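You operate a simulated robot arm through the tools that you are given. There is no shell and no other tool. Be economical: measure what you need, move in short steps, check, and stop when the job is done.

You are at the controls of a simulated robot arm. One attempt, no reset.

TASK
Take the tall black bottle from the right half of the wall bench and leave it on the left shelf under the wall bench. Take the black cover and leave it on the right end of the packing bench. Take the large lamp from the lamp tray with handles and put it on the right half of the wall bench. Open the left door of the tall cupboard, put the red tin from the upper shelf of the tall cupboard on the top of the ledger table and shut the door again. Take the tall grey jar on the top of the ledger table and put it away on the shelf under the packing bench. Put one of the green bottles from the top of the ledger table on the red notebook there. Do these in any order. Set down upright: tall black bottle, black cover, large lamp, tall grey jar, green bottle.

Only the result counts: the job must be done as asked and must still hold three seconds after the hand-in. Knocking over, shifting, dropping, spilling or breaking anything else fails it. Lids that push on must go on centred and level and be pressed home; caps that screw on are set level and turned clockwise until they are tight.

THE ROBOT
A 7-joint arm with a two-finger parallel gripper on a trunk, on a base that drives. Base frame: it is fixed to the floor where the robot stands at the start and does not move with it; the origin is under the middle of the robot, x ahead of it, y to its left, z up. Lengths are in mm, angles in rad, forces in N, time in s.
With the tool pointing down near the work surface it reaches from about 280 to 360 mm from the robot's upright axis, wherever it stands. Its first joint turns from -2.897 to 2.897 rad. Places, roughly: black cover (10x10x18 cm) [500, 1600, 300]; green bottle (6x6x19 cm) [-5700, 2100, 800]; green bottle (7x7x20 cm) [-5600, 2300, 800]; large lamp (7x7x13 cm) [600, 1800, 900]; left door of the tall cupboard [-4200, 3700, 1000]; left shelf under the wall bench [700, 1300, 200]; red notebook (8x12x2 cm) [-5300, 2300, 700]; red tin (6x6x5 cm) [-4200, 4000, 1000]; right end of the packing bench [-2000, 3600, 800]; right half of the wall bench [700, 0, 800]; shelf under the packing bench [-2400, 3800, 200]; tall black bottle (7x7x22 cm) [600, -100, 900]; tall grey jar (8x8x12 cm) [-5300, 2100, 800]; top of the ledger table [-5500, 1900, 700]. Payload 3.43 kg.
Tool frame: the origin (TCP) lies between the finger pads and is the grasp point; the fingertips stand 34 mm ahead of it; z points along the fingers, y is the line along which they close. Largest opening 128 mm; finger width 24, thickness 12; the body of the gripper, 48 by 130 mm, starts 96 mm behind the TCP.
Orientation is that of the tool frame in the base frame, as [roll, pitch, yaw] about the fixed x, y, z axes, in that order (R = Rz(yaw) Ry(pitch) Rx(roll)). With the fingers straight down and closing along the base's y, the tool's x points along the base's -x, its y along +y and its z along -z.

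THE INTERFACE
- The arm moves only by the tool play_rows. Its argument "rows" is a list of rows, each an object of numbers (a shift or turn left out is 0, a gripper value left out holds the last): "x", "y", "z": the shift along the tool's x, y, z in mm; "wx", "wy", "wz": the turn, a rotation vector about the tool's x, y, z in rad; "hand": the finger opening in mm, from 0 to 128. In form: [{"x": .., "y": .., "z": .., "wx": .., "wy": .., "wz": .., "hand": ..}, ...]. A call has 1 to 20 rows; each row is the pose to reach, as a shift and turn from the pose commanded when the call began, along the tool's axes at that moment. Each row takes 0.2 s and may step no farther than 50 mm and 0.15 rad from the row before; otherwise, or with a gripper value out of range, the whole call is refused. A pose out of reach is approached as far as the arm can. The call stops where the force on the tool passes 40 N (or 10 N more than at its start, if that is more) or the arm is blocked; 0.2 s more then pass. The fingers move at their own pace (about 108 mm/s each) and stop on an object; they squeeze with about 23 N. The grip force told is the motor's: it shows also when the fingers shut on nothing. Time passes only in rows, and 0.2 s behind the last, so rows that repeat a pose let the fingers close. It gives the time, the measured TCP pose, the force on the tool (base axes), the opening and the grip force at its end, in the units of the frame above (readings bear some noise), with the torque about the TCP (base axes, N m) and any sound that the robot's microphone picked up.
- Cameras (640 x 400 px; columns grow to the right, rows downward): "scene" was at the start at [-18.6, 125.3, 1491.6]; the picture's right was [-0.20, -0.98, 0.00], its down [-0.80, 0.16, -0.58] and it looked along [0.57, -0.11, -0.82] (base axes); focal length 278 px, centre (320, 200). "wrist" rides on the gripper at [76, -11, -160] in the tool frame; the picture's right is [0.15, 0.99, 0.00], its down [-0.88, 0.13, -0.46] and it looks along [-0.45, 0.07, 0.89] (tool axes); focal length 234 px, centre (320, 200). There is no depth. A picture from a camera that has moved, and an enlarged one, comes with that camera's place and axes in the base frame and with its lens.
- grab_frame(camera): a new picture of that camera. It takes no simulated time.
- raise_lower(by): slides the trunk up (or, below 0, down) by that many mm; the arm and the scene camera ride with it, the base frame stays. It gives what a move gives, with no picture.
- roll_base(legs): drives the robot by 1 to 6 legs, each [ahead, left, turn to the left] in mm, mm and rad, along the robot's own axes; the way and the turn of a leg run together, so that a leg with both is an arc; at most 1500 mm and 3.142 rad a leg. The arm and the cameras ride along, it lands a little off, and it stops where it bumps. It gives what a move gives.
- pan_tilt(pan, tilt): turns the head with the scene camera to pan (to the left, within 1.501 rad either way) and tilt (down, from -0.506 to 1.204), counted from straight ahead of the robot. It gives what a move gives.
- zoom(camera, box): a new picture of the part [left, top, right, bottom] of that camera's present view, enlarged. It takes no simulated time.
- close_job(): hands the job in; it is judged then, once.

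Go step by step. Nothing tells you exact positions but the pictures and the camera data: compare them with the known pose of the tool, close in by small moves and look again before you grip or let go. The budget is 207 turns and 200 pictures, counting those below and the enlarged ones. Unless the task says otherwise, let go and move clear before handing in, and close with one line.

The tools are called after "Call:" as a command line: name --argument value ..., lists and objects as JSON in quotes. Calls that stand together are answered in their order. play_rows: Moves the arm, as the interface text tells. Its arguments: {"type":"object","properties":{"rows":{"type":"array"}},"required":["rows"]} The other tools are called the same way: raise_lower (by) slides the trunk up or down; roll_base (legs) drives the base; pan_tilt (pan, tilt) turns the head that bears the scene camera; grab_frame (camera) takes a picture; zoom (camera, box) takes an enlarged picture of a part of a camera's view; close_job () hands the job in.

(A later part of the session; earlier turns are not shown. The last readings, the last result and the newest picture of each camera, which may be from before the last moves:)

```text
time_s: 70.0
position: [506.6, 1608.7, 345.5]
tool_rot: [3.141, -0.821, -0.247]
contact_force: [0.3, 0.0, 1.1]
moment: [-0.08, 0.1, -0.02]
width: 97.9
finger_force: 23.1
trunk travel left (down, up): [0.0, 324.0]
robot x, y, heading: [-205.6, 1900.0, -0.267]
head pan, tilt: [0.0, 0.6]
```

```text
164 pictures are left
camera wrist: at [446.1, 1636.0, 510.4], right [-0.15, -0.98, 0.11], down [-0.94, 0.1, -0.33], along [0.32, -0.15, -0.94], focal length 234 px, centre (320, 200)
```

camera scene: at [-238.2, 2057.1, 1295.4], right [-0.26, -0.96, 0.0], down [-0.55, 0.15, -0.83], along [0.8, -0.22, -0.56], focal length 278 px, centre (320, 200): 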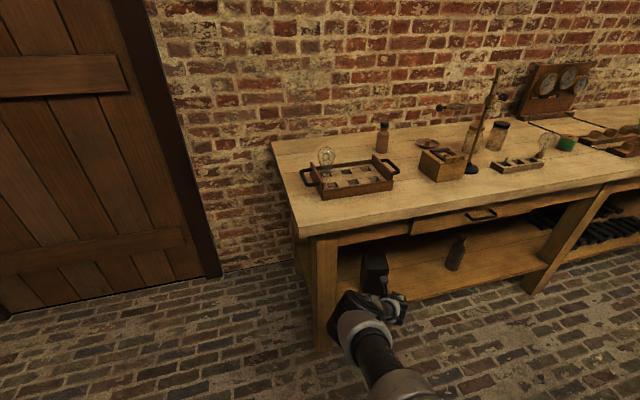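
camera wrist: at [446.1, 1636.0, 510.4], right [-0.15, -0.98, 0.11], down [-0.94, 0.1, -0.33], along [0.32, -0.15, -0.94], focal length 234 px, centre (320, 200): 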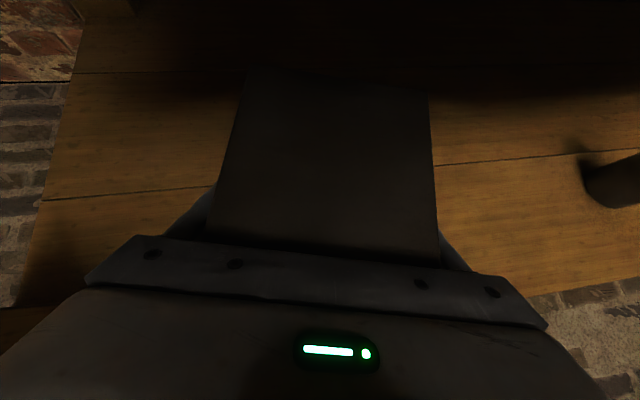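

Gripped at 98 mm. I'll lift 50 mm straight up and check that nothing stands under it.

Call:
play_rows --rows '[{"x": 7.3, "z": -6.8}, {"x": 18, "z": -17}, {"x": 29, "z": -27}, {"x": 36.5, "z": -34}, {"x": 36.5, "z": -34}]'

Call:
zoom --camera "scene" --box '[320, 200, 480, 320]'

```text
time_s: 71.2
position: [505.5, 1609.2, 397.3]
tool_rot: [-3.141, -0.819, -0.248]
contact_force: [0.2, 0.2, -1.8]
moment: [0.0, -0.03, 0.0]
width: 98.1
finger_force: 23.3
trunk travel left (down, up): [0.0, 324.0]
robot x, y, heading: [-205.1, 1904.5, -0.265]
head pan, tilt: [0.0, 0.6]
```

```text
3.33 times, centred on (400, 260) of scene
camera zoom: at [-170.3, 2038.6, 1295.4], right [-0.26, -0.96, 0.0], down [-0.55, 0.15, -0.82], along [0.8, -0.22, -0.57], focal length 927 px, centre (53, 0)
```

zoom: 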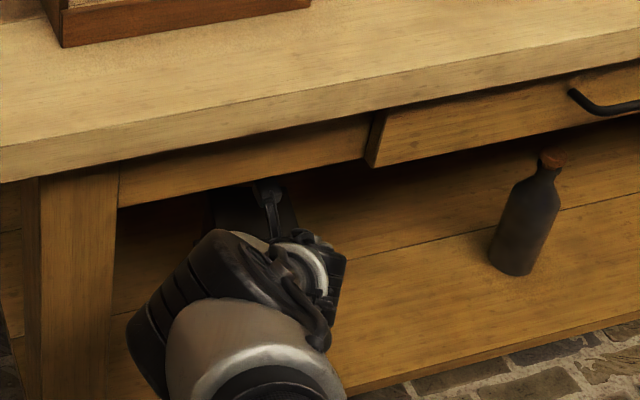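

It lifted freely and weighs only about 0.2 kg. I'll back straight out and look at the spot it stood on.

Call:
roll_base --legs '[[-60, 0, 0], [-400, 0, 0]]'

Call:
grab_frame --camera "scene"

Call:
grab_frame --camera "wrist"

```text
time_s: 74.2
position: [71.1, 1734.6, 397.1]
tool_rot: [3.141, -0.822, -0.234]
contact_force: [-0.1, -0.2, -2.8]
moment: [0.0, 0.02, -0.02]
width: 98.0
finger_force: 22.9
trunk travel left (down, up): [0.0, 324.0]
robot x, y, heading: [-646.0, 2018.3, -0.249]
head pan, tilt: [0.0, 0.6]
```

```text
162 pictures are left
camera scene: at [-612.2, 2155.6, 1295.4], right [-0.25, -0.97, 0.0], down [-0.55, 0.14, -0.82], along [0.8, -0.21, -0.57], focal length 278 px, centre (320, 200)
```

scene: 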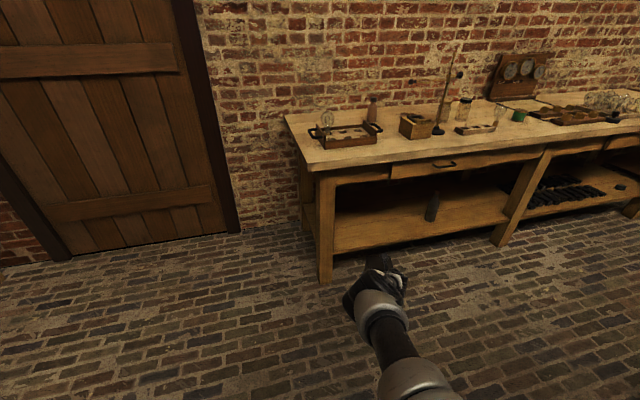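

```text
161 pictures are left
camera wrist: at [7.9, 1761.9, 561.6], right [-0.13, -0.99, 0.11], down [-0.94, 0.09, -0.33], along [0.32, -0.14, -0.94], focal length 234 px, centre (320, 200)
```

wrist: 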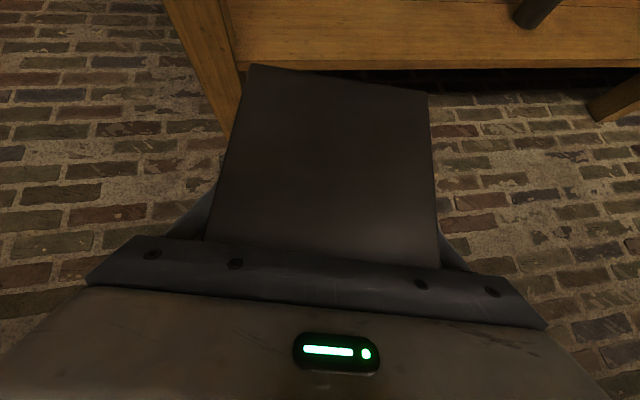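

The spot was empty beneath the cover. I'll raise trunk and arm for carrying, turn left toward the packing bench and look.

Call:
raise_lower --by 324

Call:
play_rows --rows '[{"x": 15, "z": -36}, {"x": 30, "z": -72}, {"x": 45, "z": -108}, {"x": 61, "z": -144}, {"x": 76, "z": -180}, {"x": 91, "z": -216}, {"x": 107, "z": -251}]'

Call:
roll_base --legs '[[0, 0, 1.82]]'

Call:
grab_frame --camera "scene"

```text
time_s: 77.4
position: [69.3, 1734.8, 720.8]
tool_rot: [-3.142, -0.819, -0.235]
contact_force: [0.3, -0.2, -2.2]
moment: [0.01, -0.04, -0.05]
width: 98.2
finger_force: 23.1
trunk travel left (down, up): [-324.0, 0.0]
robot x, y, heading: [-649.3, 2020.6, -0.255]
head pan, tilt: [0.0, 0.6]
```

```text
time_s: 79.0
position: [-40.2, 1761.9, 974.4]
tool_rot: [-3.139, -0.819, -0.234]
contact_force: [0.6, 0.3, -2.4]
moment: [-0.01, -0.01, 0.0]
width: 97.7
finger_force: 22.5
trunk travel left (down, up): [-324.0, 0.0]
robot x, y, heading: [-645.7, 2019.9, -0.255]
head pan, tilt: [0.0, 0.6]
```

```text
time_s: 84.0
position: [-565.9, 2674.1, 973.7]
tool_rot: [-3.141, -0.82, 1.618]
contact_force: [-0.3, 0.6, -2.4]
moment: [0.01, 0.02, 0.02]
width: 97.7
finger_force: 22.9
trunk travel left (down, up): [-324.0, 0.0]
robot x, y, heading: [-648.8, 2016.8, 1.602]
head pan, tilt: [0.0, 0.6]
```

```text
160 pictures are left
camera scene: at [-785.7, 2014.2, 1619.4], right [1.0, 0.03, 0.0], down [0.02, -0.56, -0.82], along [-0.02, 0.82, -0.57], focal length 278 px, centre (320, 200)
```

scene: 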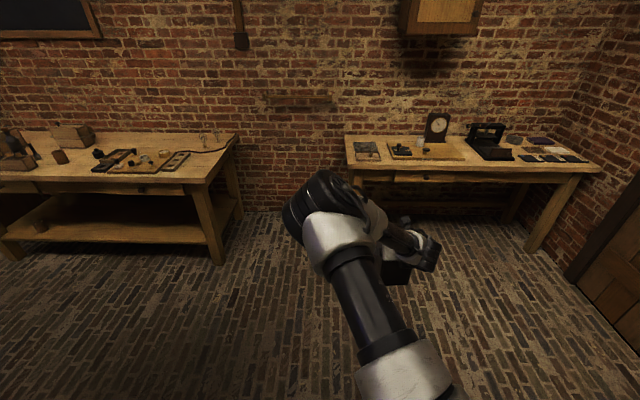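

The left bench in view is the packing bench, its right end near x −1490. Let me enlarge it.

Call:
zoom --camera "scene" --box '[40, 110, 260, 260]'

Call:
pan_tilt --pan 0.7 --tilt 0.4

Call:
grab_frame --camera "scene"

```text
2.67 times, centred on (150, 185) of scene
camera zoom: at [-785.7, 2014.2, 1619.4], right [1.0, 0.03, 0.0], down [0.02, -0.56, -0.82], along [-0.02, 0.82, -0.57], focal length 742 px, centre (773, 240)
```

zoom: 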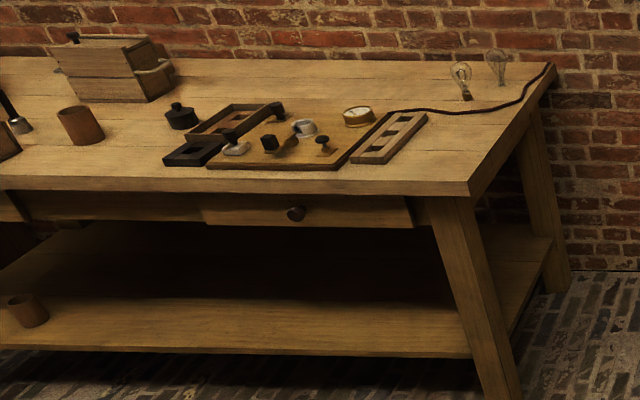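

```text
time_s: 85.1
position: [-564.9, 2674.2, 973.1]
tool_rot: [-3.141, -0.821, 1.617]
contact_force: [-0.4, -0.1, -3.0]
moment: [-0.03, -0.03, 0.04]
width: 98.0
finger_force: 22.8
trunk travel left (down, up): [-324.0, 0.0]
robot x, y, heading: [-644.4, 2018.6, 1.6]
head pan, tilt: [0.7, 0.4]
```

```text
158 pictures are left
camera scene: at [-844.7, 1995.0, 1637.6], right [0.75, 0.67, 0.0], down [0.26, -0.29, -0.92], along [-0.61, 0.69, -0.39], focal length 278 px, centre (320, 200)
```

scene: 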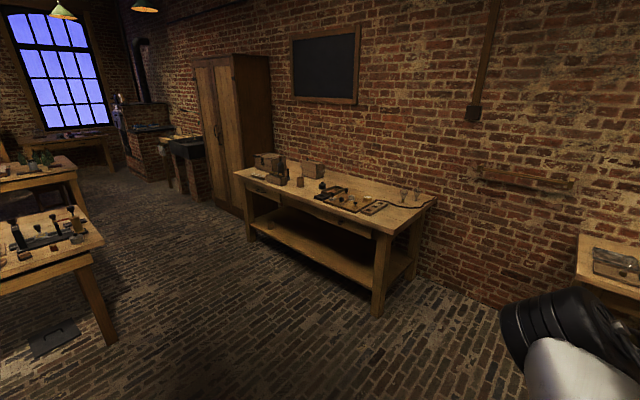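

There is a clear spot near [-1595, 3500] on the right end of the packing bench. I'll drive there in two legs, stopping short to look.

Call:
roll_base --legs '[[0, 1050, 0], [600, 0, -0.03]]'

Call:
pan_tilt --pan 0.0 --tilt 0.7

Call:
grab_frame --camera "scene"

```text
time_s: 98.3
position: [-1586.9, 3234.7, 973.9]
tool_rot: [-3.141, -0.82, 1.582]
contact_force: [-0.3, -0.4, -2.7]
moment: [-0.01, -0.02, -0.01]
width: 97.7
finger_force: 23.1
trunk travel left (down, up): [-324.0, 0.0]
robot x, y, heading: [-1690.8, 2587.6, 1.56]
head pan, tilt: [0.7, 0.4]
```

```text
time_s: 99.4
position: [-1587.1, 3234.9, 973.8]
tool_rot: [-3.141, -0.821, 1.58]
contact_force: [0.1, 0.4, -2.1]
moment: [0.04, -0.01, 0.0]
width: 97.8
finger_force: 22.7
trunk travel left (down, up): [-324.0, 0.0]
robot x, y, heading: [-1686.1, 2582.5, 1.564]
head pan, tilt: [0.0, 0.7]
```

```text
157 pictures are left
camera scene: at [-1830.4, 2579.2, 1610.8], right [1.0, -0.01, 0.0], down [0.0, -0.64, -0.77], along [0.01, 0.77, -0.64], focal length 278 px, centre (320, 200)
```

scene: 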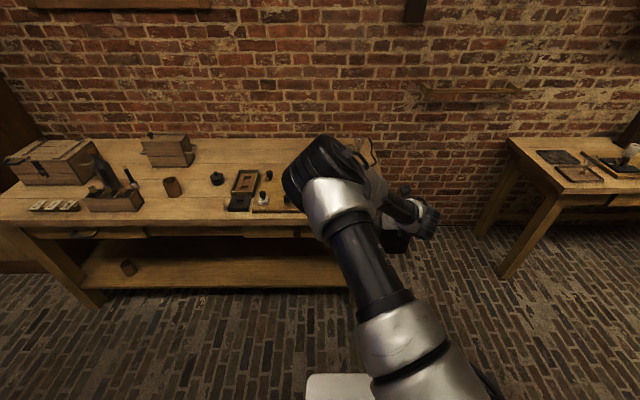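

I need the bench height accurately; enlarging the front edge.

Call:
zoom --camera "scene" --box '[150, 160, 310, 300]'

Call:
grab_frame --camera "wrist"

```text
2.86 times, centred on (230, 230) of scene
camera zoom: at [-1830.4, 2579.2, 1610.8], right [1.0, -0.01, 0.0], down [0.0, -0.64, -0.77], along [0.01, 0.77, -0.64], focal length 794 px, centre (577, 114)
```

zoom: 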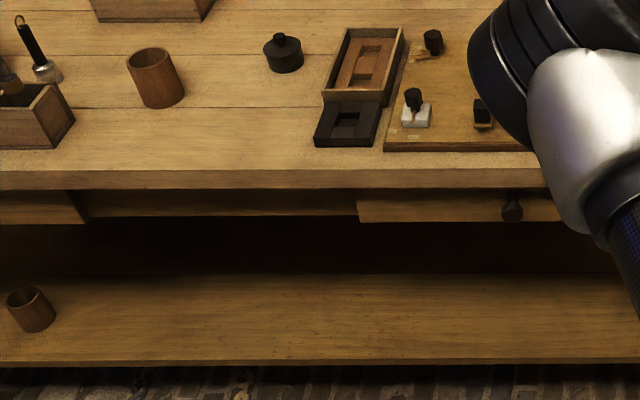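

```text
155 pictures are left
camera wrist: at [-1597.7, 3169.8, 1138.3], right [0.99, 0.11, 0.11], down [0.14, -0.93, -0.33], along [0.06, 0.34, -0.94], focal length 234 px, centre (320, 200)
```

wrist: 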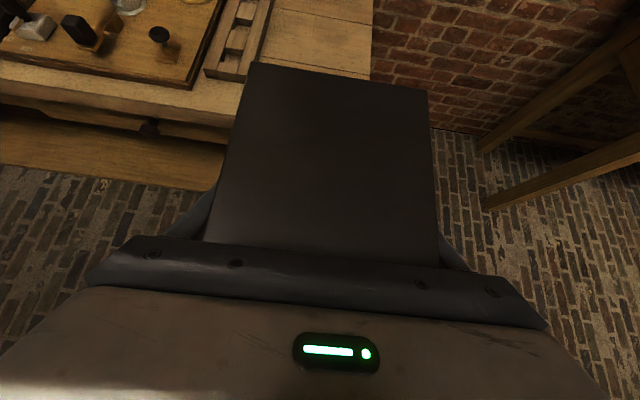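

Re-measured: bench top z≈750, front edge y≈3465, right end x≈−1492, and the spot right of the wooden block is clear. I'll drive 325 mm ahead.

Call:
roll_base --legs '[[325, 0, 0]]'

Call:
grab_frame --camera "wrist"

Call:
grab_frame --camera "scene"

```text
time_s: 101.6
position: [-1586.8, 3564.8, 973.7]
tool_rot: [3.141, -0.821, 1.584]
contact_force: [0.6, -0.4, -2.4]
moment: [0.0, -0.03, 0.03]
width: 98.1
finger_force: 22.9
trunk travel left (down, up): [-324.0, 0.0]
robot x, y, heading: [-1687.3, 2911.7, 1.569]
head pan, tilt: [0.0, 0.7]
```

```text
154 pictures are left
camera wrist: at [-1598.0, 3499.2, 1138.2], right [0.99, 0.11, 0.11], down [0.14, -0.93, -0.33], along [0.06, 0.34, -0.94], focal length 234 px, centre (320, 200)
```

wrist: 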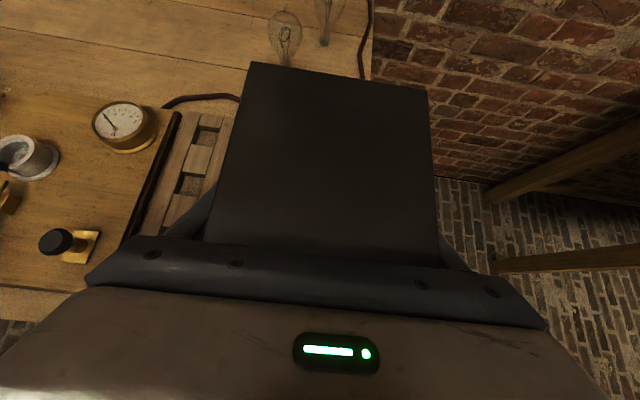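

```text
153 pictures are left
camera scene: at [-1828.3, 2907.8, 1610.7], right [1.0, 0.0, 0.0], down [0.0, -0.64, -0.76], along [0.0, 0.76, -0.64], focal length 278 px, centre (320, 200)
```

scene: 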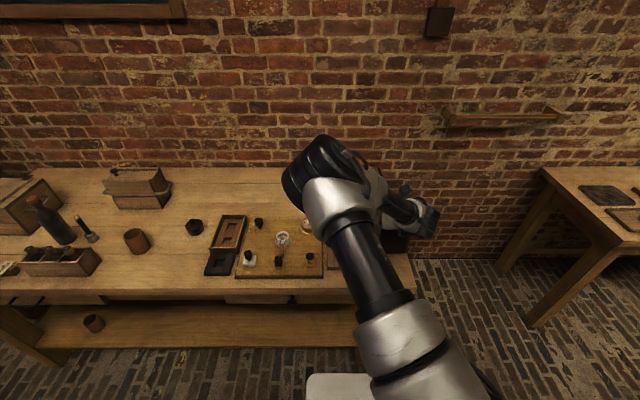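

Clear all around: block edge at x≈−1765, bench end at −1494. I'll shift 20 mm left and lower 75 mm.

Call:
play_rows --rows '[{"y": -10, "x": -10, "z": 9}, {"y": -20, "x": -29, "z": 27}, {"y": -20, "x": -44, "z": 41}, {"y": -20, "x": -55, "z": 51}, {"y": -20, "x": -55, "z": 51}]'

Call:
play_rows --rows '[{"x": -2.2, "z": 2}, {"x": -4.4, "z": 4.1}, {"x": -6.6, "z": 6.1}, {"x": -8.8, "z": 8.2}]'

```text
time_s: 102.8
position: [-1608.2, 3565.6, 904.1]
tool_rot: [-3.141, -0.828, 1.585]
contact_force: [-1.1, 2.5, 22.6]
moment: [-0.5, -0.2, -0.21]
width: 98.1
finger_force: 23.0
trunk travel left (down, up): [-324.0, 0.0]
robot x, y, heading: [-1686.6, 2915.7, 1.567]
head pan, tilt: [0.0, 0.7]
```

```text
time_s: 103.8
position: [-1608.1, 3562.6, 888.1]
tool_rot: [3.141, -0.82, 1.585]
contact_force: [-2.2, -1.2, 22.9]
moment: [-0.33, 0.04, -0.02]
width: 97.6
finger_force: 23.5
trunk travel left (down, up): [-324.0, 0.0]
robot x, y, heading: [-1690.7, 2908.2, 1.565]
head pan, tilt: [0.0, 0.7]
```

It already touched at z≈904, sooner than expected, and slid in the grip. Let me look at what it is standing on.

Call:
grab_frame --camera "wrist"

Call:
zoom --camera "scene" --box '[280, 150, 480, 290]'

```text
152 pictures are left
camera wrist: at [-1618.4, 3497.7, 1052.2], right [0.99, 0.11, 0.11], down [0.14, -0.93, -0.33], along [0.06, 0.34, -0.94], focal length 234 px, centre (320, 200)
```

wrist: 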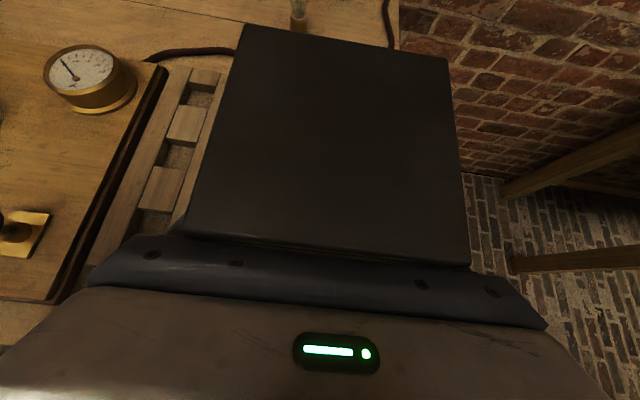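

```text
2.86 times, centred on (380, 220) of scene
camera zoom: at [-1828.7, 2905.1, 1610.6], right [1.0, 0.0, 0.0], down [0.0, -0.64, -0.77], along [0.0, 0.77, -0.64], focal length 794 px, centre (149, 143)
```

zoom: 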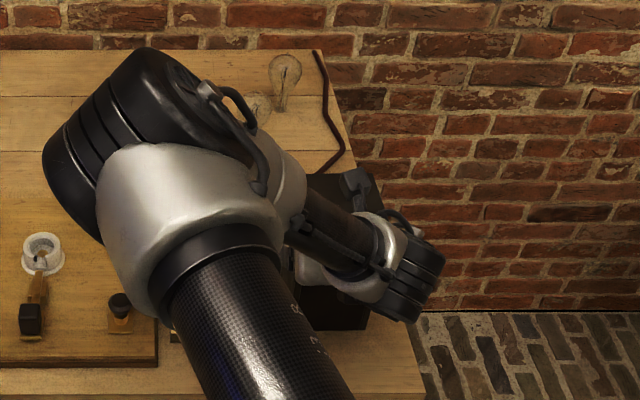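

The bench top is actually near z 776 and the cover simply slid up in the fingers; it stands on free bench. I'll release and back off.

Call:
play_rows --rows '[{"x": 1, "z": -1, "hand": 105}, {"x": 1, "z": -1, "hand": 128}, {"x": 1, "z": -1, "hand": 128}, {"x": 1, "z": -1, "hand": 128}]'

Call:
play_rows --rows '[{"x": -20, "z": -24}, {"x": -40, "z": -48}, {"x": -60, "z": -72}, {"x": -75, "z": -95}, {"x": -75, "z": -130}]'

Call:
grab_frame --camera "wrist"

Call:
grab_frame --camera "scene"

```text
time_s: 104.8
position: [-1608.0, 3562.6, 888.7]
tool_rot: [3.141, -0.822, 1.586]
contact_force: [0.0, -0.4, 0.1]
moment: [0.07, -0.03, 0.0]
width: 128.0
finger_force: 0.0
trunk travel left (down, up): [-324.0, 0.0]
robot x, y, heading: [-1687.7, 2910.4, 1.567]
head pan, tilt: [0.0, 0.7]
```

```text
time_s: 106.0
position: [-1607.8, 3415.1, 923.3]
tool_rot: [-3.142, -0.818, 1.584]
contact_force: [0.2, 0.1, 1.2]
moment: [0.02, 0.0, -0.01]
width: 128.0
finger_force: 0.1
trunk travel left (down, up): [-324.0, 0.0]
robot x, y, heading: [-1690.1, 2911.3, 1.567]
head pan, tilt: [0.0, 0.7]
```

```text
150 pictures are left
camera wrist: at [-1618.4, 3351.5, 1088.1], right [0.99, 0.11, 0.11], down [0.14, -0.93, -0.33], along [0.06, 0.34, -0.94], focal length 234 px, centre (320, 200)
```

wrist: 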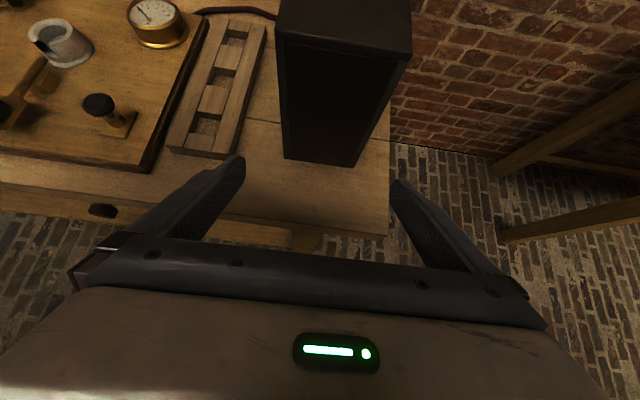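

```text
149 pictures are left
camera scene: at [-1828.4, 2907.2, 1610.7], right [1.0, 0.0, 0.0], down [0.0, -0.64, -0.77], along [0.0, 0.77, -0.64], focal length 278 px, centre (320, 200)
```

scene: 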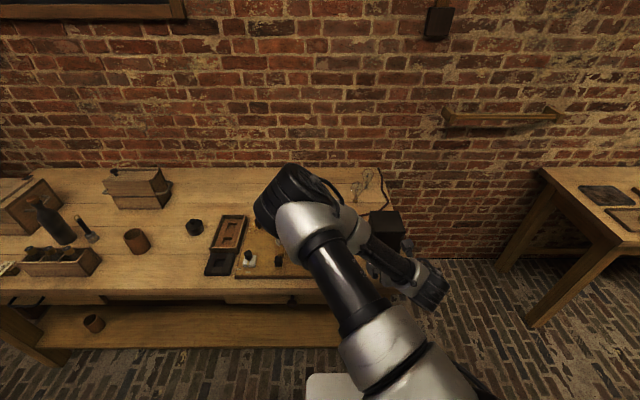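

The cover stands upright and fully on the bench. Next the cupboard: I'll back off, drive left along the benches and look at it.

Call:
roll_base --legs '[[-350, 0, 0], [0, 1500, 0], [0, 800, 0]]'

Call:
pan_tilt --pan 0.1 --tilt 0.3

Call:
grab_frame --camera "scene"

```text
time_s: 130.7
position: [-3979.6, 3030.3, 923.9]
tool_rot: [3.141, -0.819, 1.609]
contact_force: [-0.1, 0.1, -0.3]
moment: [0.0, -0.02, 0.0]
width: 128.2
finger_force: 0.1
trunk travel left (down, up): [-324.0, 0.0]
robot x, y, heading: [-4045.4, 2523.6, 1.591]
head pan, tilt: [0.0, 0.7]
```

```text
time_s: 131.5
position: [-3979.4, 3029.0, 923.1]
tool_rot: [3.14, -0.819, 1.609]
contact_force: [-0.6, -0.5, -0.4]
moment: [-0.02, -0.01, 0.04]
width: 127.8
finger_force: 0.0
trunk travel left (down, up): [-324.0, 0.0]
robot x, y, heading: [-4046.1, 2523.3, 1.593]
head pan, tilt: [0.099, 0.3]
```

```text
148 pictures are left
camera scene: at [-4197.8, 2523.4, 1646.8], right [0.99, 0.12, 0.0], down [0.04, -0.29, -0.96], along [-0.11, 0.95, -0.3], focal length 278 px, centre (320, 200)
```

scene: 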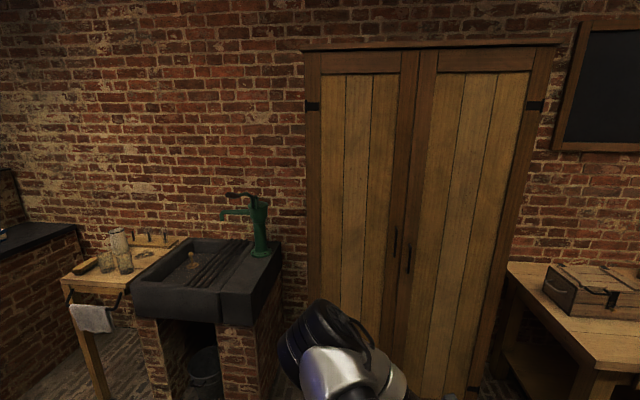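

The cupboard has two doors meeting near x −3950 with bar handles. Let me enlarge the handles.

Call:
zoom --camera "scene" --box '[370, 200, 450, 300]'

Call:
zoom --camera "scene" --box '[290, 30, 570, 210]'

```text
4.00 times, centred on (410, 250) of scene
camera zoom: at [-4197.8, 2523.4, 1646.8], right [0.99, 0.12, 0.0], down [0.04, -0.29, -0.96], along [-0.11, 0.95, -0.3], focal length 1112 px, centre (-40, 0)
```

zoom: 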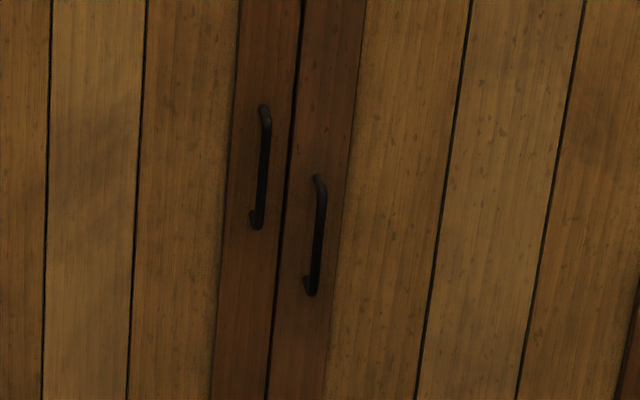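

```text
2.22 times, centred on (430, 120) of scene
camera zoom: at [-4197.8, 2523.4, 1646.8], right [0.99, 0.12, 0.0], down [0.04, -0.29, -0.96], along [-0.11, 0.95, -0.3], focal length 618 px, centre (76, 378)
```

zoom: 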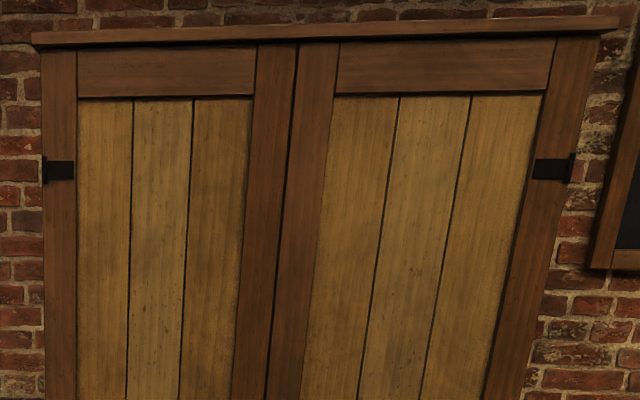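

The left handle is a vertical bar near x −4002, z 1044–1180. I'll level the tool at z≈1140 and take a wrist picture for a second line of sight.

Call:
play_rows --rows '[{"x": 26, "z": -25, "wy": 0.125}, {"x": 53, "z": -49, "wy": 0.25}, {"x": 79, "z": -74, "wy": 0.375}, {"x": 105, "z": -99, "wy": 0.5}, {"x": 132, "z": -123, "wy": 0.625}, {"x": 158, "z": -148, "wy": 0.75, "hand": 60}, {"x": 158, "z": -148, "wy": 0.75}]'

Call:
grab_frame --camera "wrist"

Call:
grab_frame --camera "scene"

```text
time_s: 133.1
position: [-3977.1, 3030.5, 1142.2]
tool_rot: [-0.194, -1.57, -1.336]
contact_force: [0.3, 0.6, 0.8]
moment: [-0.02, 0.02, -0.02]
width: 60.0
finger_force: 0.1
trunk travel left (down, up): [-324.0, 0.0]
robot x, y, heading: [-4052.1, 2525.1, 1.591]
head pan, tilt: [0.099, 0.3]
```

```text
145 pictures are left
camera wrist: at [-3983.7, 2871.1, 1217.5], right [0.99, 0.04, 0.15], down [0.15, -0.45, -0.88], along [0.03, 0.89, -0.45], focal length 234 px, centre (320, 200)
```

wrist: 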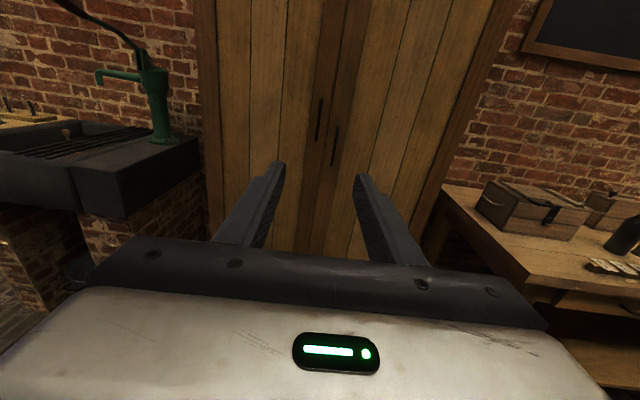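

```text
144 pictures are left
camera scene: at [-4197.8, 2523.3, 1646.9], right [0.99, 0.12, 0.0], down [0.04, -0.29, -0.96], along [-0.11, 0.95, -0.3], focal length 278 px, centre (320, 200)
```

scene: 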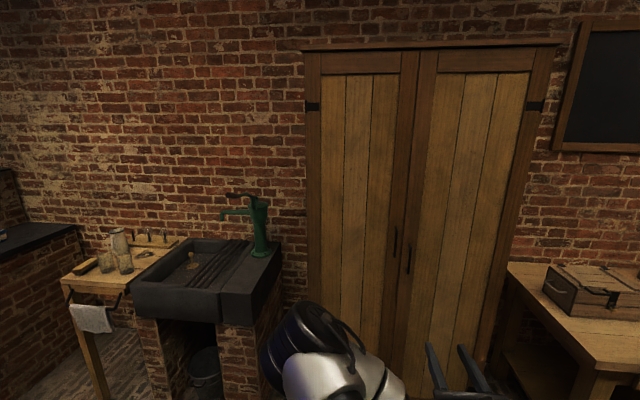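

Two lines of sight agree: handle bar at x≈−4001, y≈3645, z 1042–1175. I'll shift the robot right and ahead so it stays clear of the door swing.

Call:
roll_base --legs '[[0, -150, -0.02], [355, 0, 0]]'

Call:
pan_tilt --pan 0.5 --tilt 0.3

Call:
grab_frame --camera "wrist"

```text
time_s: 137.1
position: [-3815.9, 3382.4, 1141.6]
tool_rot: [-2.795, -1.568, 1.246]
contact_force: [-0.8, 0.6, 0.2]
moment: [0.02, 0.02, -0.04]
width: 60.2
finger_force: 0.1
trunk travel left (down, up): [-324.0, 0.0]
robot x, y, heading: [-3892.8, 2876.3, 1.573]
head pan, tilt: [0.099, 0.3]
```

```text
time_s: 138.0
position: [-3815.0, 3383.8, 1141.9]
tool_rot: [-2.733, -1.569, 1.188]
contact_force: [-0.2, -0.3, -0.7]
moment: [-0.02, 0.0, -0.02]
width: 60.2
finger_force: 0.0
trunk travel left (down, up): [-324.0, 0.0]
robot x, y, heading: [-3895.0, 2877.3, 1.575]
head pan, tilt: [0.499, 0.3]
```

```text
143 pictures are left
camera wrist: at [-3823.8, 3224.5, 1217.3], right [0.99, 0.02, 0.15], down [0.14, -0.45, -0.88], along [0.05, 0.89, -0.45], focal length 234 px, centre (320, 200)
```

wrist: 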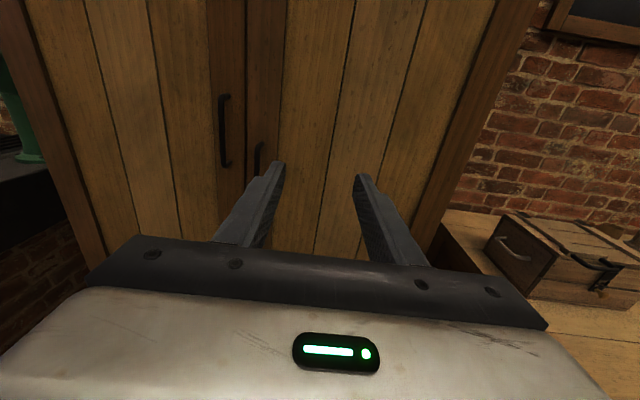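

The handle lies left and ahead as computed. I'll move in front of it, staying about 65 mm short.

Call:
play_rows --rows '[{"x": -3, "y": -40, "z": 20}, {"x": -6, "y": -80, "z": 40}, {"x": -9, "y": -120, "z": 60}, {"x": -12, "y": -160, "z": 80}, {"x": -17, "y": -178, "z": 120}, {"x": -17, "y": -178, "z": 165}, {"x": -17, "y": -178, "z": 205}, {"x": -17, "y": -178, "z": 205}]'

Call:
grab_frame --camera "wrist"

```text
time_s: 139.8
position: [-3999.4, 3583.2, 1123.1]
tool_rot: [-2.795, -1.569, 1.246]
contact_force: [0.1, -0.4, 0.1]
moment: [0.01, -0.03, 0.01]
width: 60.0
finger_force: 0.1
trunk travel left (down, up): [-324.0, 0.0]
robot x, y, heading: [-3891.2, 2876.5, 1.579]
head pan, tilt: [0.499, 0.3]
```

```text
142 pictures are left
camera wrist: at [-4008.5, 3424.9, 1199.2], right [0.99, 0.02, 0.15], down [0.14, -0.45, -0.88], along [0.05, 0.89, -0.45], focal length 234 px, centre (320, 200)
```

wrist: 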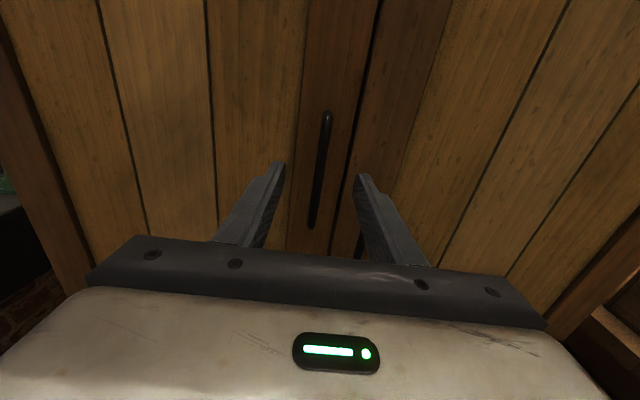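

The bar is centred between the fingers. I'll advance 55 mm and close.

Call:
play_rows --rows '[{"y": -3, "z": 20}, {"y": -3, "z": 38}, {"y": -3, "z": 47}, {"y": -3, "z": 55}, {"y": -3, "z": 55}]'

Call:
grab_frame --camera "wrist"

```text
time_s: 141.0
position: [-4002.0, 3638.9, 1124.6]
tool_rot: [3.109, -1.568, 1.627]
contact_force: [-0.4, -1.1, -0.6]
moment: [0.03, 0.0, 0.0]
width: 60.3
finger_force: 0.1
trunk travel left (down, up): [-324.0, 0.0]
robot x, y, heading: [-3893.4, 2880.6, 1.573]
head pan, tilt: [0.499, 0.3]
```

```text
141 pictures are left
camera wrist: at [-4011.2, 3479.4, 1200.8], right [0.99, 0.02, 0.15], down [0.14, -0.45, -0.88], along [0.05, 0.89, -0.45], focal length 234 px, centre (320, 200)
```

wrist: 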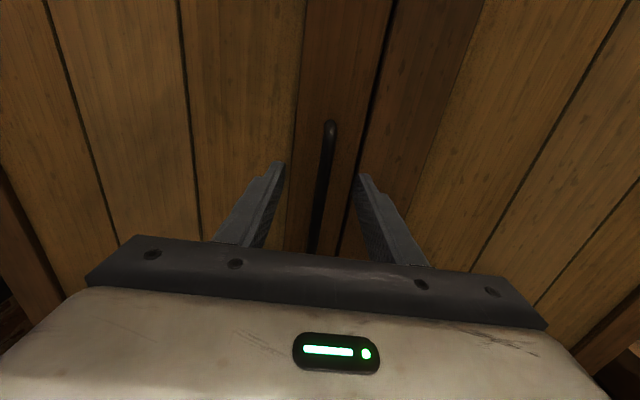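

Call:
play_rows --rows '[{"hand": 30}, {"hand": 8}, {"hand": 0}, {"hand": 0}]'

```text
time_s: 142.0
position: [-4000.8, 3637.7, 1123.9]
tool_rot: [-2.569, -1.568, 1.017]
contact_force: [8.8, -0.4, 0.0]
moment: [-0.01, -0.09, -0.27]
width: 10.6
finger_force: 44.5
trunk travel left (down, up): [-324.0, 0.0]
robot x, y, heading: [-3894.0, 2876.2, 1.578]
head pan, tilt: [0.499, 0.3]
```

The bar is gripped (10.6 mm). I'll pull the door along its arc, first 0.4 rad.

Call:
play_rows --rows '[{"y": -3, "z": -19}, {"y": -7, "z": -38}, {"y": -12, "z": -57}, {"y": -18, "z": -75}, {"y": -25, "z": -93}, {"y": -32.5, "z": -110.7}, {"y": -41, "z": -128}, {"y": -50.5, "z": -145}, {"y": -50.5, "z": -145}]'

Call:
grab_frame --camera "scene"

```text
time_s: 144.0
position: [-4042.5, 3488.3, 1123.9]
tool_rot: [-1.587, -1.57, 0.027]
contact_force: [27.9, -13.8, 5.6]
moment: [0.78, 0.26, -0.84]
width: 10.9
finger_force: 44.6
trunk travel left (down, up): [-324.0, 0.0]
robot x, y, heading: [-3893.3, 2875.6, 1.577]
head pan, tilt: [0.499, 0.3]
```

```text
140 pictures are left
camera scene: at [-4075.0, 2866.4, 1647.3], right [0.88, 0.48, 0.0], down [0.14, -0.26, -0.96], along [-0.46, 0.84, -0.29], focal length 278 px, centre (320, 200)
```

scene: 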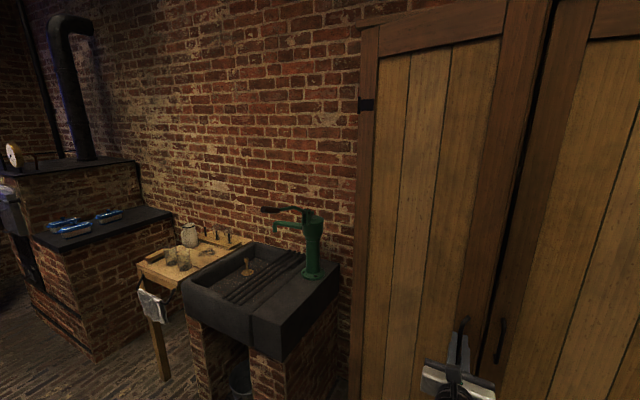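

The door swings; the side force says the true radius is a bit larger (~420 mm). I'll continue along a corrected arc.

Call:
play_rows --rows '[{"y": -1, "z": -23}, {"y": -12, "z": -42}, {"y": -23, "z": -60}, {"y": -36, "z": -77}, {"y": -49, "z": -93}, {"y": -63, "z": -109}, {"y": -77, "z": -124}, {"y": -93, "z": -138}, {"y": -93, "z": -138}]'

Call:
grab_frame --camera "scene"

```text
time_s: 145.3
position: [-4103.6, 3398.2, 1124.9]
tool_rot: [-1.494, -1.562, -0.046]
contact_force: [-4.5, 5.0, 3.0]
moment: [-0.52, -0.32, 0.38]
width: 10.9
finger_force: 43.9
trunk travel left (down, up): [-324.0, 0.0]
robot x, y, heading: [-3892.2, 2878.3, 1.576]
head pan, tilt: [0.499, 0.3]
stopped in row 6: the force on the tool passed its limit at 56 N (the readings are from after the stop); the commanded pose is now the measured one
```

```text
139 pictures are left
camera scene: at [-4078.9, 2869.5, 1646.6], right [0.87, 0.48, 0.0], down [0.14, -0.26, -0.96], along [-0.46, 0.84, -0.3], focal length 278 px, centre (320, 200)
```

scene: 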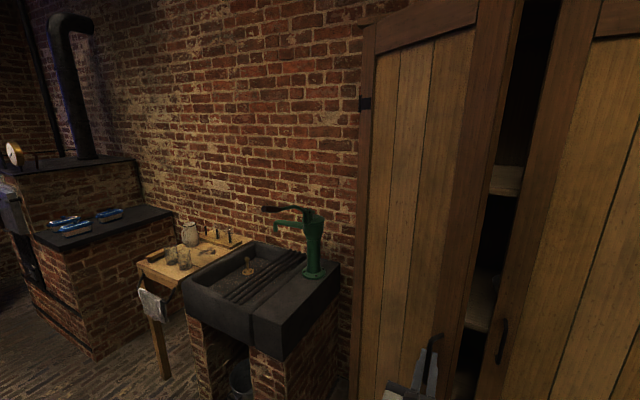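

The arc fits R≈422 mm about [-4421, 3676]. I'll continue more slowly, turning the tool slightly with the door.

Call:
play_rows --rows '[{"y": -14, "z": -15.6, "wx": -0.03}, {"y": -29, "z": -30, "wx": -0.06}, {"y": -45, "z": -44, "wx": -0.1}, {"y": -61, "z": -57.5, "wx": -0.14}, {"y": -78.5, "z": -70, "wx": -0.18}, {"y": -96, "z": -81.5, "wx": -0.22}, {"y": -114, "z": -92, "wx": -0.26}, {"y": -133, "z": -102, "wx": -0.3}, {"y": -152, "z": -110.6, "wx": -0.34}, {"y": -172, "z": -118.4, "wx": -0.38}, {"y": -172, "z": -118.4, "wx": -0.38}]'

Call:
grab_frame --camera "scene"

```text
time_s: 145.7
position: [-4103.0, 3401.1, 1123.8]
tool_rot: [-1.688, -1.549, 0.117]
contact_force: [-9.5, 7.9, -0.6]
moment: [-0.73, -1.04, 0.4]
width: 10.8
finger_force: 44.2
trunk travel left (down, up): [-324.0, 0.0]
robot x, y, heading: [-3890.3, 2881.3, 1.578]
head pan, tilt: [0.499, 0.3]
stopped in row 1: the force on the tool passed its limit at 53 N (the readings are from after the stop); the commanded pose is now the measured one
```

```text
138 pictures are left
camera scene: at [-4079.9, 2870.0, 1646.6], right [0.87, 0.49, 0.0], down [0.14, -0.26, -0.96], along [-0.46, 0.83, -0.3], focal length 278 px, centre (320, 200)
```

scene: 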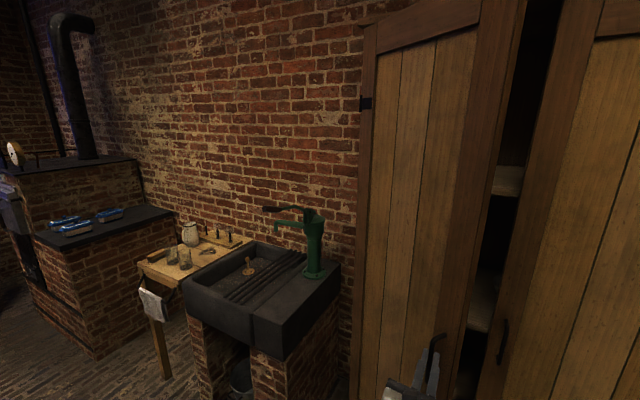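

Something resists here. Let me look closely at the gripper and handle.

Call:
pan_tilt --pan 0.3 --tilt 0.6

Call:
grab_frame --camera "scene"

Call:
grab_frame --camera "wrist"

```text
time_s: 146.5
position: [-4102.3, 3401.3, 1125.1]
tool_rot: [-1.671, -1.549, 0.095]
contact_force: [-16.5, 14.7, -3.9]
moment: [-0.04, -1.08, 0.51]
width: 10.5
finger_force: 44.5
trunk travel left (down, up): [-324.0, 0.0]
robot x, y, heading: [-3896.8, 2875.1, 1.581]
head pan, tilt: [0.3, 0.6]
```

```text
137 pictures are left
camera scene: at [-4063.1, 2873.3, 1619.1], right [0.95, 0.3, 0.0], down [0.17, -0.54, -0.82], along [-0.25, 0.79, -0.57], focal length 278 px, centre (320, 200)
```

scene: 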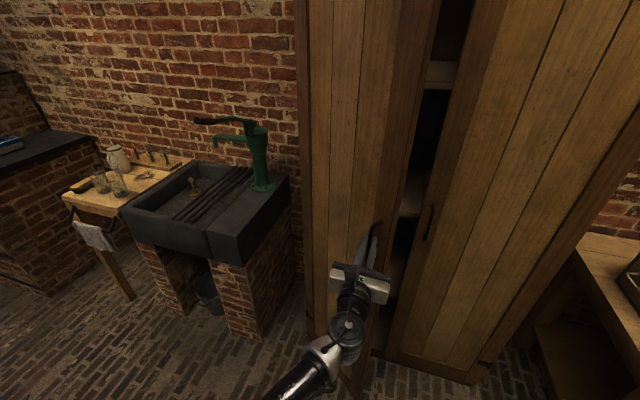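

```text
136 pictures are left
camera wrist: at [-4113.7, 3242.7, 1201.0], right [0.99, 0.0, 0.12], down [0.11, -0.46, -0.88], along [0.06, 0.89, -0.45], focal length 234 px, centre (320, 200)
```

wrist: 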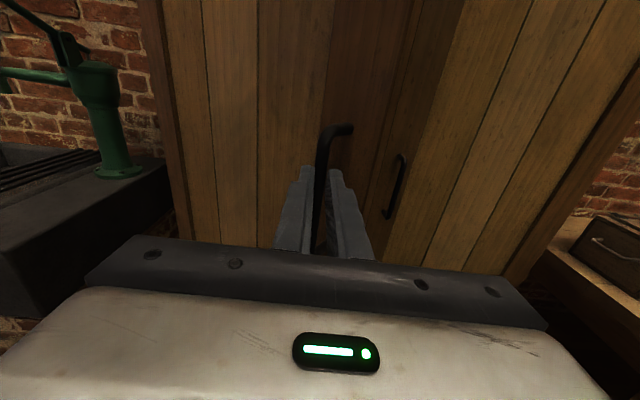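

The fingers are wedging against the turning bar, so I'll let go of the handle, back off, and push the door further open from its inner side.

Call:
play_rows --rows '[{"hand": 30}, {"hand": 60}, {"hand": 60}, {"z": -40}, {"z": -80}, {"z": -120}]'

Call:
grab_frame --camera "wrist"

```text
time_s: 147.7
position: [-3992.9, 3374.1, 1122.5]
tool_rot: [-1.906, -1.536, 0.092]
contact_force: [-0.9, -0.4, -0.2]
moment: [0.03, -0.03, 0.0]
width: 59.8
finger_force: 0.1
trunk travel left (down, up): [-324.0, 0.0]
robot x, y, heading: [-3894.5, 2878.4, 1.576]
head pan, tilt: [0.3, 0.6]
stopped in row 5: the arm was blocked; the commanded pose is now the measured one
```

```text
135 pictures are left
camera wrist: at [-4041.5, 3222.5, 1201.1], right [0.97, -0.24, 0.11], down [-0.01, -0.48, -0.88], along [0.26, 0.85, -0.46], focal length 234 px, centre (320, 200)
```

wrist: 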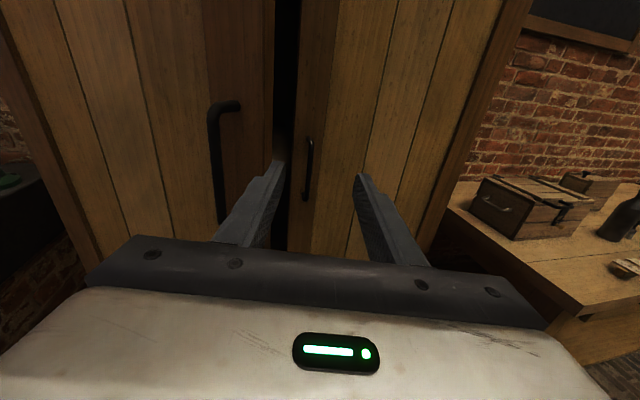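

The elbow met the head again. I'll swing the head fully aside, straighten the tool, and place closed fingers just inside the door's free edge; then the base will do the pushing.

Call:
pan_tilt --pan 1.45 --tilt 0.5

Call:
play_rows --rows '[{"y": 20, "z": -5, "hand": 30}, {"y": 40, "z": 0, "hand": 0}, {"y": 40, "z": 20, "wx": 0.08}, {"y": 36, "z": 40, "wx": 0.16}, {"y": 32, "z": 55, "wx": 0.25}, {"y": 32, "z": 55, "wx": 0.25}]'

Call:
grab_frame --camera "wrist"

```text
time_s: 149.0
position: [-3994.0, 3373.3, 1122.2]
tool_rot: [-1.91, -1.534, 0.098]
contact_force: [-0.4, -1.0, -0.7]
moment: [0.01, 0.02, 0.0]
width: 59.7
finger_force: 0.0
trunk travel left (down, up): [-324.0, 0.0]
robot x, y, heading: [-3896.2, 2876.6, 1.582]
head pan, tilt: [1.45, 0.499]
```

```text
time_s: 150.4
position: [-3950.9, 3418.7, 1122.7]
tool_rot: [-1.665, -1.535, 0.108]
contact_force: [0.6, -0.2, -0.2]
moment: [0.0, -0.02, 0.0]
width: 0.0
finger_force: 23.5
trunk travel left (down, up): [-324.0, 0.0]
robot x, y, heading: [-3895.8, 2880.4, 1.575]
head pan, tilt: [1.45, 0.499]
```

```text
134 pictures are left
camera wrist: at [-3958.7, 3259.5, 1199.2], right [0.99, 0.01, 0.11], down [0.1, -0.46, -0.88], along [0.04, 0.89, -0.46], focal length 234 px, centre (320, 200)
```

wrist: 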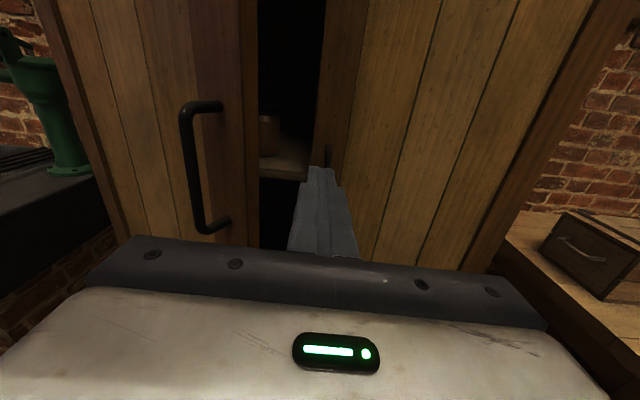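

The finger is just inside the door edge with ~35 mm to spare. I'll push the door open by driving left and back.

Call:
roll_base --legs '[[-150, 190, 0], [-60, 140, 0]]'

Call:
grab_frame --camera "wrist"

```text
time_s: 154.5
position: [-4278.8, 3206.1, 1123.1]
tool_rot: [-1.66, -1.537, 0.102]
contact_force: [0.0, -0.1, -0.7]
moment: [0.0, -0.02, -0.02]
width: 0.2
finger_force: 22.9
trunk travel left (down, up): [-324.0, 0.0]
robot x, y, heading: [-4221.6, 2667.5, 1.582]
head pan, tilt: [1.45, 0.499]
```

```text
133 pictures are left
camera wrist: at [-4286.9, 3048.1, 1199.3], right [0.99, 0.01, 0.11], down [0.1, -0.46, -0.88], along [0.04, 0.89, -0.46], focal length 234 px, centre (320, 200)
```

wrist: 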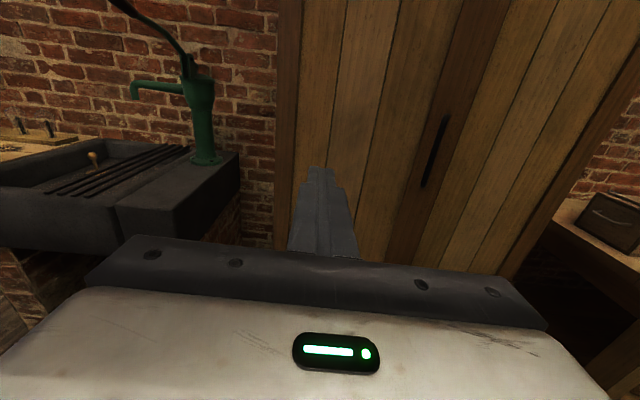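

The finger slipped past in front of the door. Let me look at how far the door is open now.

Call:
pan_tilt --pan -0.1 --tilt 0.5

Call:
grab_frame --camera "scene"

```text
time_s: 156.1
position: [-4278.6, 3207.1, 1122.2]
tool_rot: [-1.66, -1.534, 0.104]
contact_force: [-0.2, -0.9, 0.5]
moment: [0.01, 0.02, -0.01]
width: 0.0
finger_force: 22.5
trunk travel left (down, up): [-324.0, 0.0]
robot x, y, heading: [-4225.0, 2667.1, 1.586]
head pan, tilt: [-0.099, 0.499]
```

```text
132 pictures are left
camera scene: at [-4353.2, 2666.4, 1628.5], right [1.0, -0.09, 0.0], down [-0.04, -0.48, -0.88], along [0.08, 0.87, -0.48], focal length 278 px, centre (320, 200)
```

scene: 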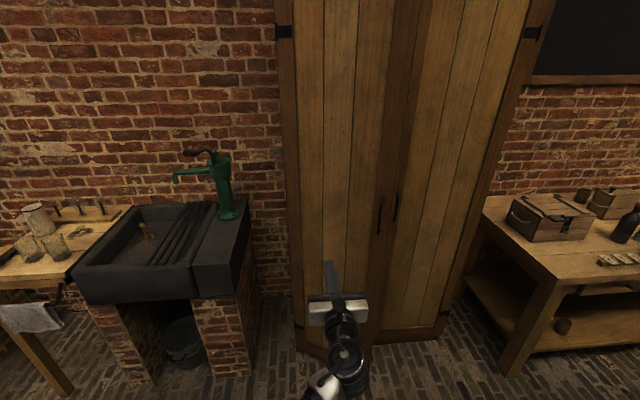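

The door is ajar about 0.4 rad, and the earlier block was the elbow pushing the head. With the head turned aside I'll regrip the handle from a better stance.

Call:
pan_tilt --pan 1.45 --tilt 0.5

Call:
roll_base --legs '[[80, 0, 0]]'

Call:
play_rows --rows '[{"y": 40, "z": 0, "hand": 60}, {"y": 80, "z": 0}, {"y": 120, "z": 10}, {"y": 160, "z": 30}, {"y": 200, "z": 50}, {"y": 214, "z": 80}, {"y": 214, "z": 80}]'

Call:
grab_frame --camera "wrist"

```text
time_s: 157.7
position: [-4279.7, 3206.1, 1122.1]
tool_rot: [-1.66, -1.533, 0.101]
contact_force: [-0.5, -0.6, -0.4]
moment: [0.02, 0.01, 0.02]
width: 0.0
finger_force: 22.8
trunk travel left (down, up): [-324.0, 0.0]
robot x, y, heading: [-4222.4, 2665.9, 1.585]
head pan, tilt: [1.45, 0.499]
```

```text
time_s: 158.8
position: [-4282.2, 3285.5, 1122.0]
tool_rot: [-1.667, -1.533, 0.109]
contact_force: [0.0, -0.6, -0.6]
moment: [-0.05, -0.01, 0.01]
width: 0.0
finger_force: 22.4
trunk travel left (down, up): [-324.0, 0.0]
robot x, y, heading: [-4225.3, 2744.4, 1.584]
head pan, tilt: [1.45, 0.499]
```

```text
time_s: 160.4
position: [-4066.0, 3369.9, 1115.2]
tool_rot: [-1.668, -1.535, 0.112]
contact_force: [-1.1, -0.1, -0.7]
moment: [0.0, -0.01, 0.01]
width: 60.1
finger_force: 0.0
trunk travel left (down, up): [-324.0, 0.0]
robot x, y, heading: [-4226.6, 2747.1, 1.579]
head pan, tilt: [1.45, 0.499]
```

```text
131 pictures are left
camera wrist: at [-4074.5, 3212.1, 1191.5], right [0.99, 0.01, 0.11], down [0.11, -0.46, -0.88], along [0.04, 0.89, -0.46], focal length 234 px, centre (320, 200)
```

wrist: 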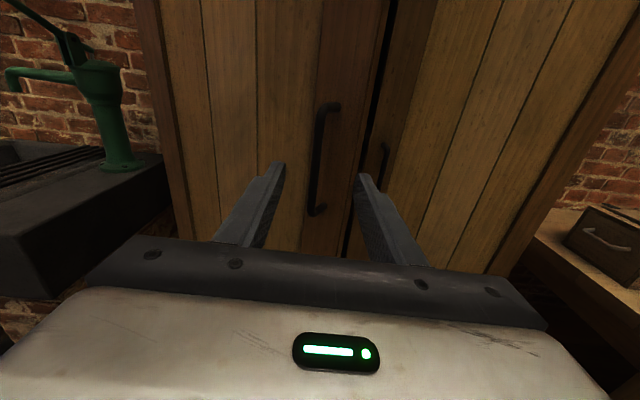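

The handle bar is at [-4074, 3471]. Advance 88 mm, shift 8 mm left, and close.

Call:
play_rows --rows '[{"y": -8, "z": 35}, {"y": -8, "z": 65}, {"y": -8, "z": 80}, {"y": -8, "z": 90}, {"y": -8, "z": 90, "hand": 20}, {"y": -8, "z": 90, "hand": 0}, {"y": -8, "z": 90, "hand": 0}]'

Call:
grab_frame --camera "wrist"

```text
time_s: 162.0
position: [-4071.4, 3455.7, 1114.6]
tool_rot: [-1.68, -1.535, 0.114]
contact_force: [18.8, -11.7, -1.8]
moment: [-0.27, -1.18, -0.32]
width: 11.3
finger_force: 44.6
trunk travel left (down, up): [-324.0, 0.0]
robot x, y, heading: [-4224.4, 2751.1, 1.585]
head pan, tilt: [1.45, 0.499]
```

```text
130 pictures are left
camera wrist: at [-4079.9, 3296.5, 1191.8], right [0.99, 0.0, 0.11], down [0.1, -0.46, -0.88], along [0.05, 0.89, -0.46], focal length 234 px, centre (320, 200)
```

wrist: 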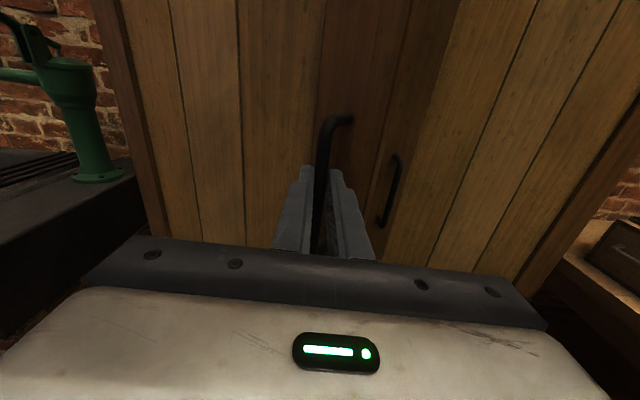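

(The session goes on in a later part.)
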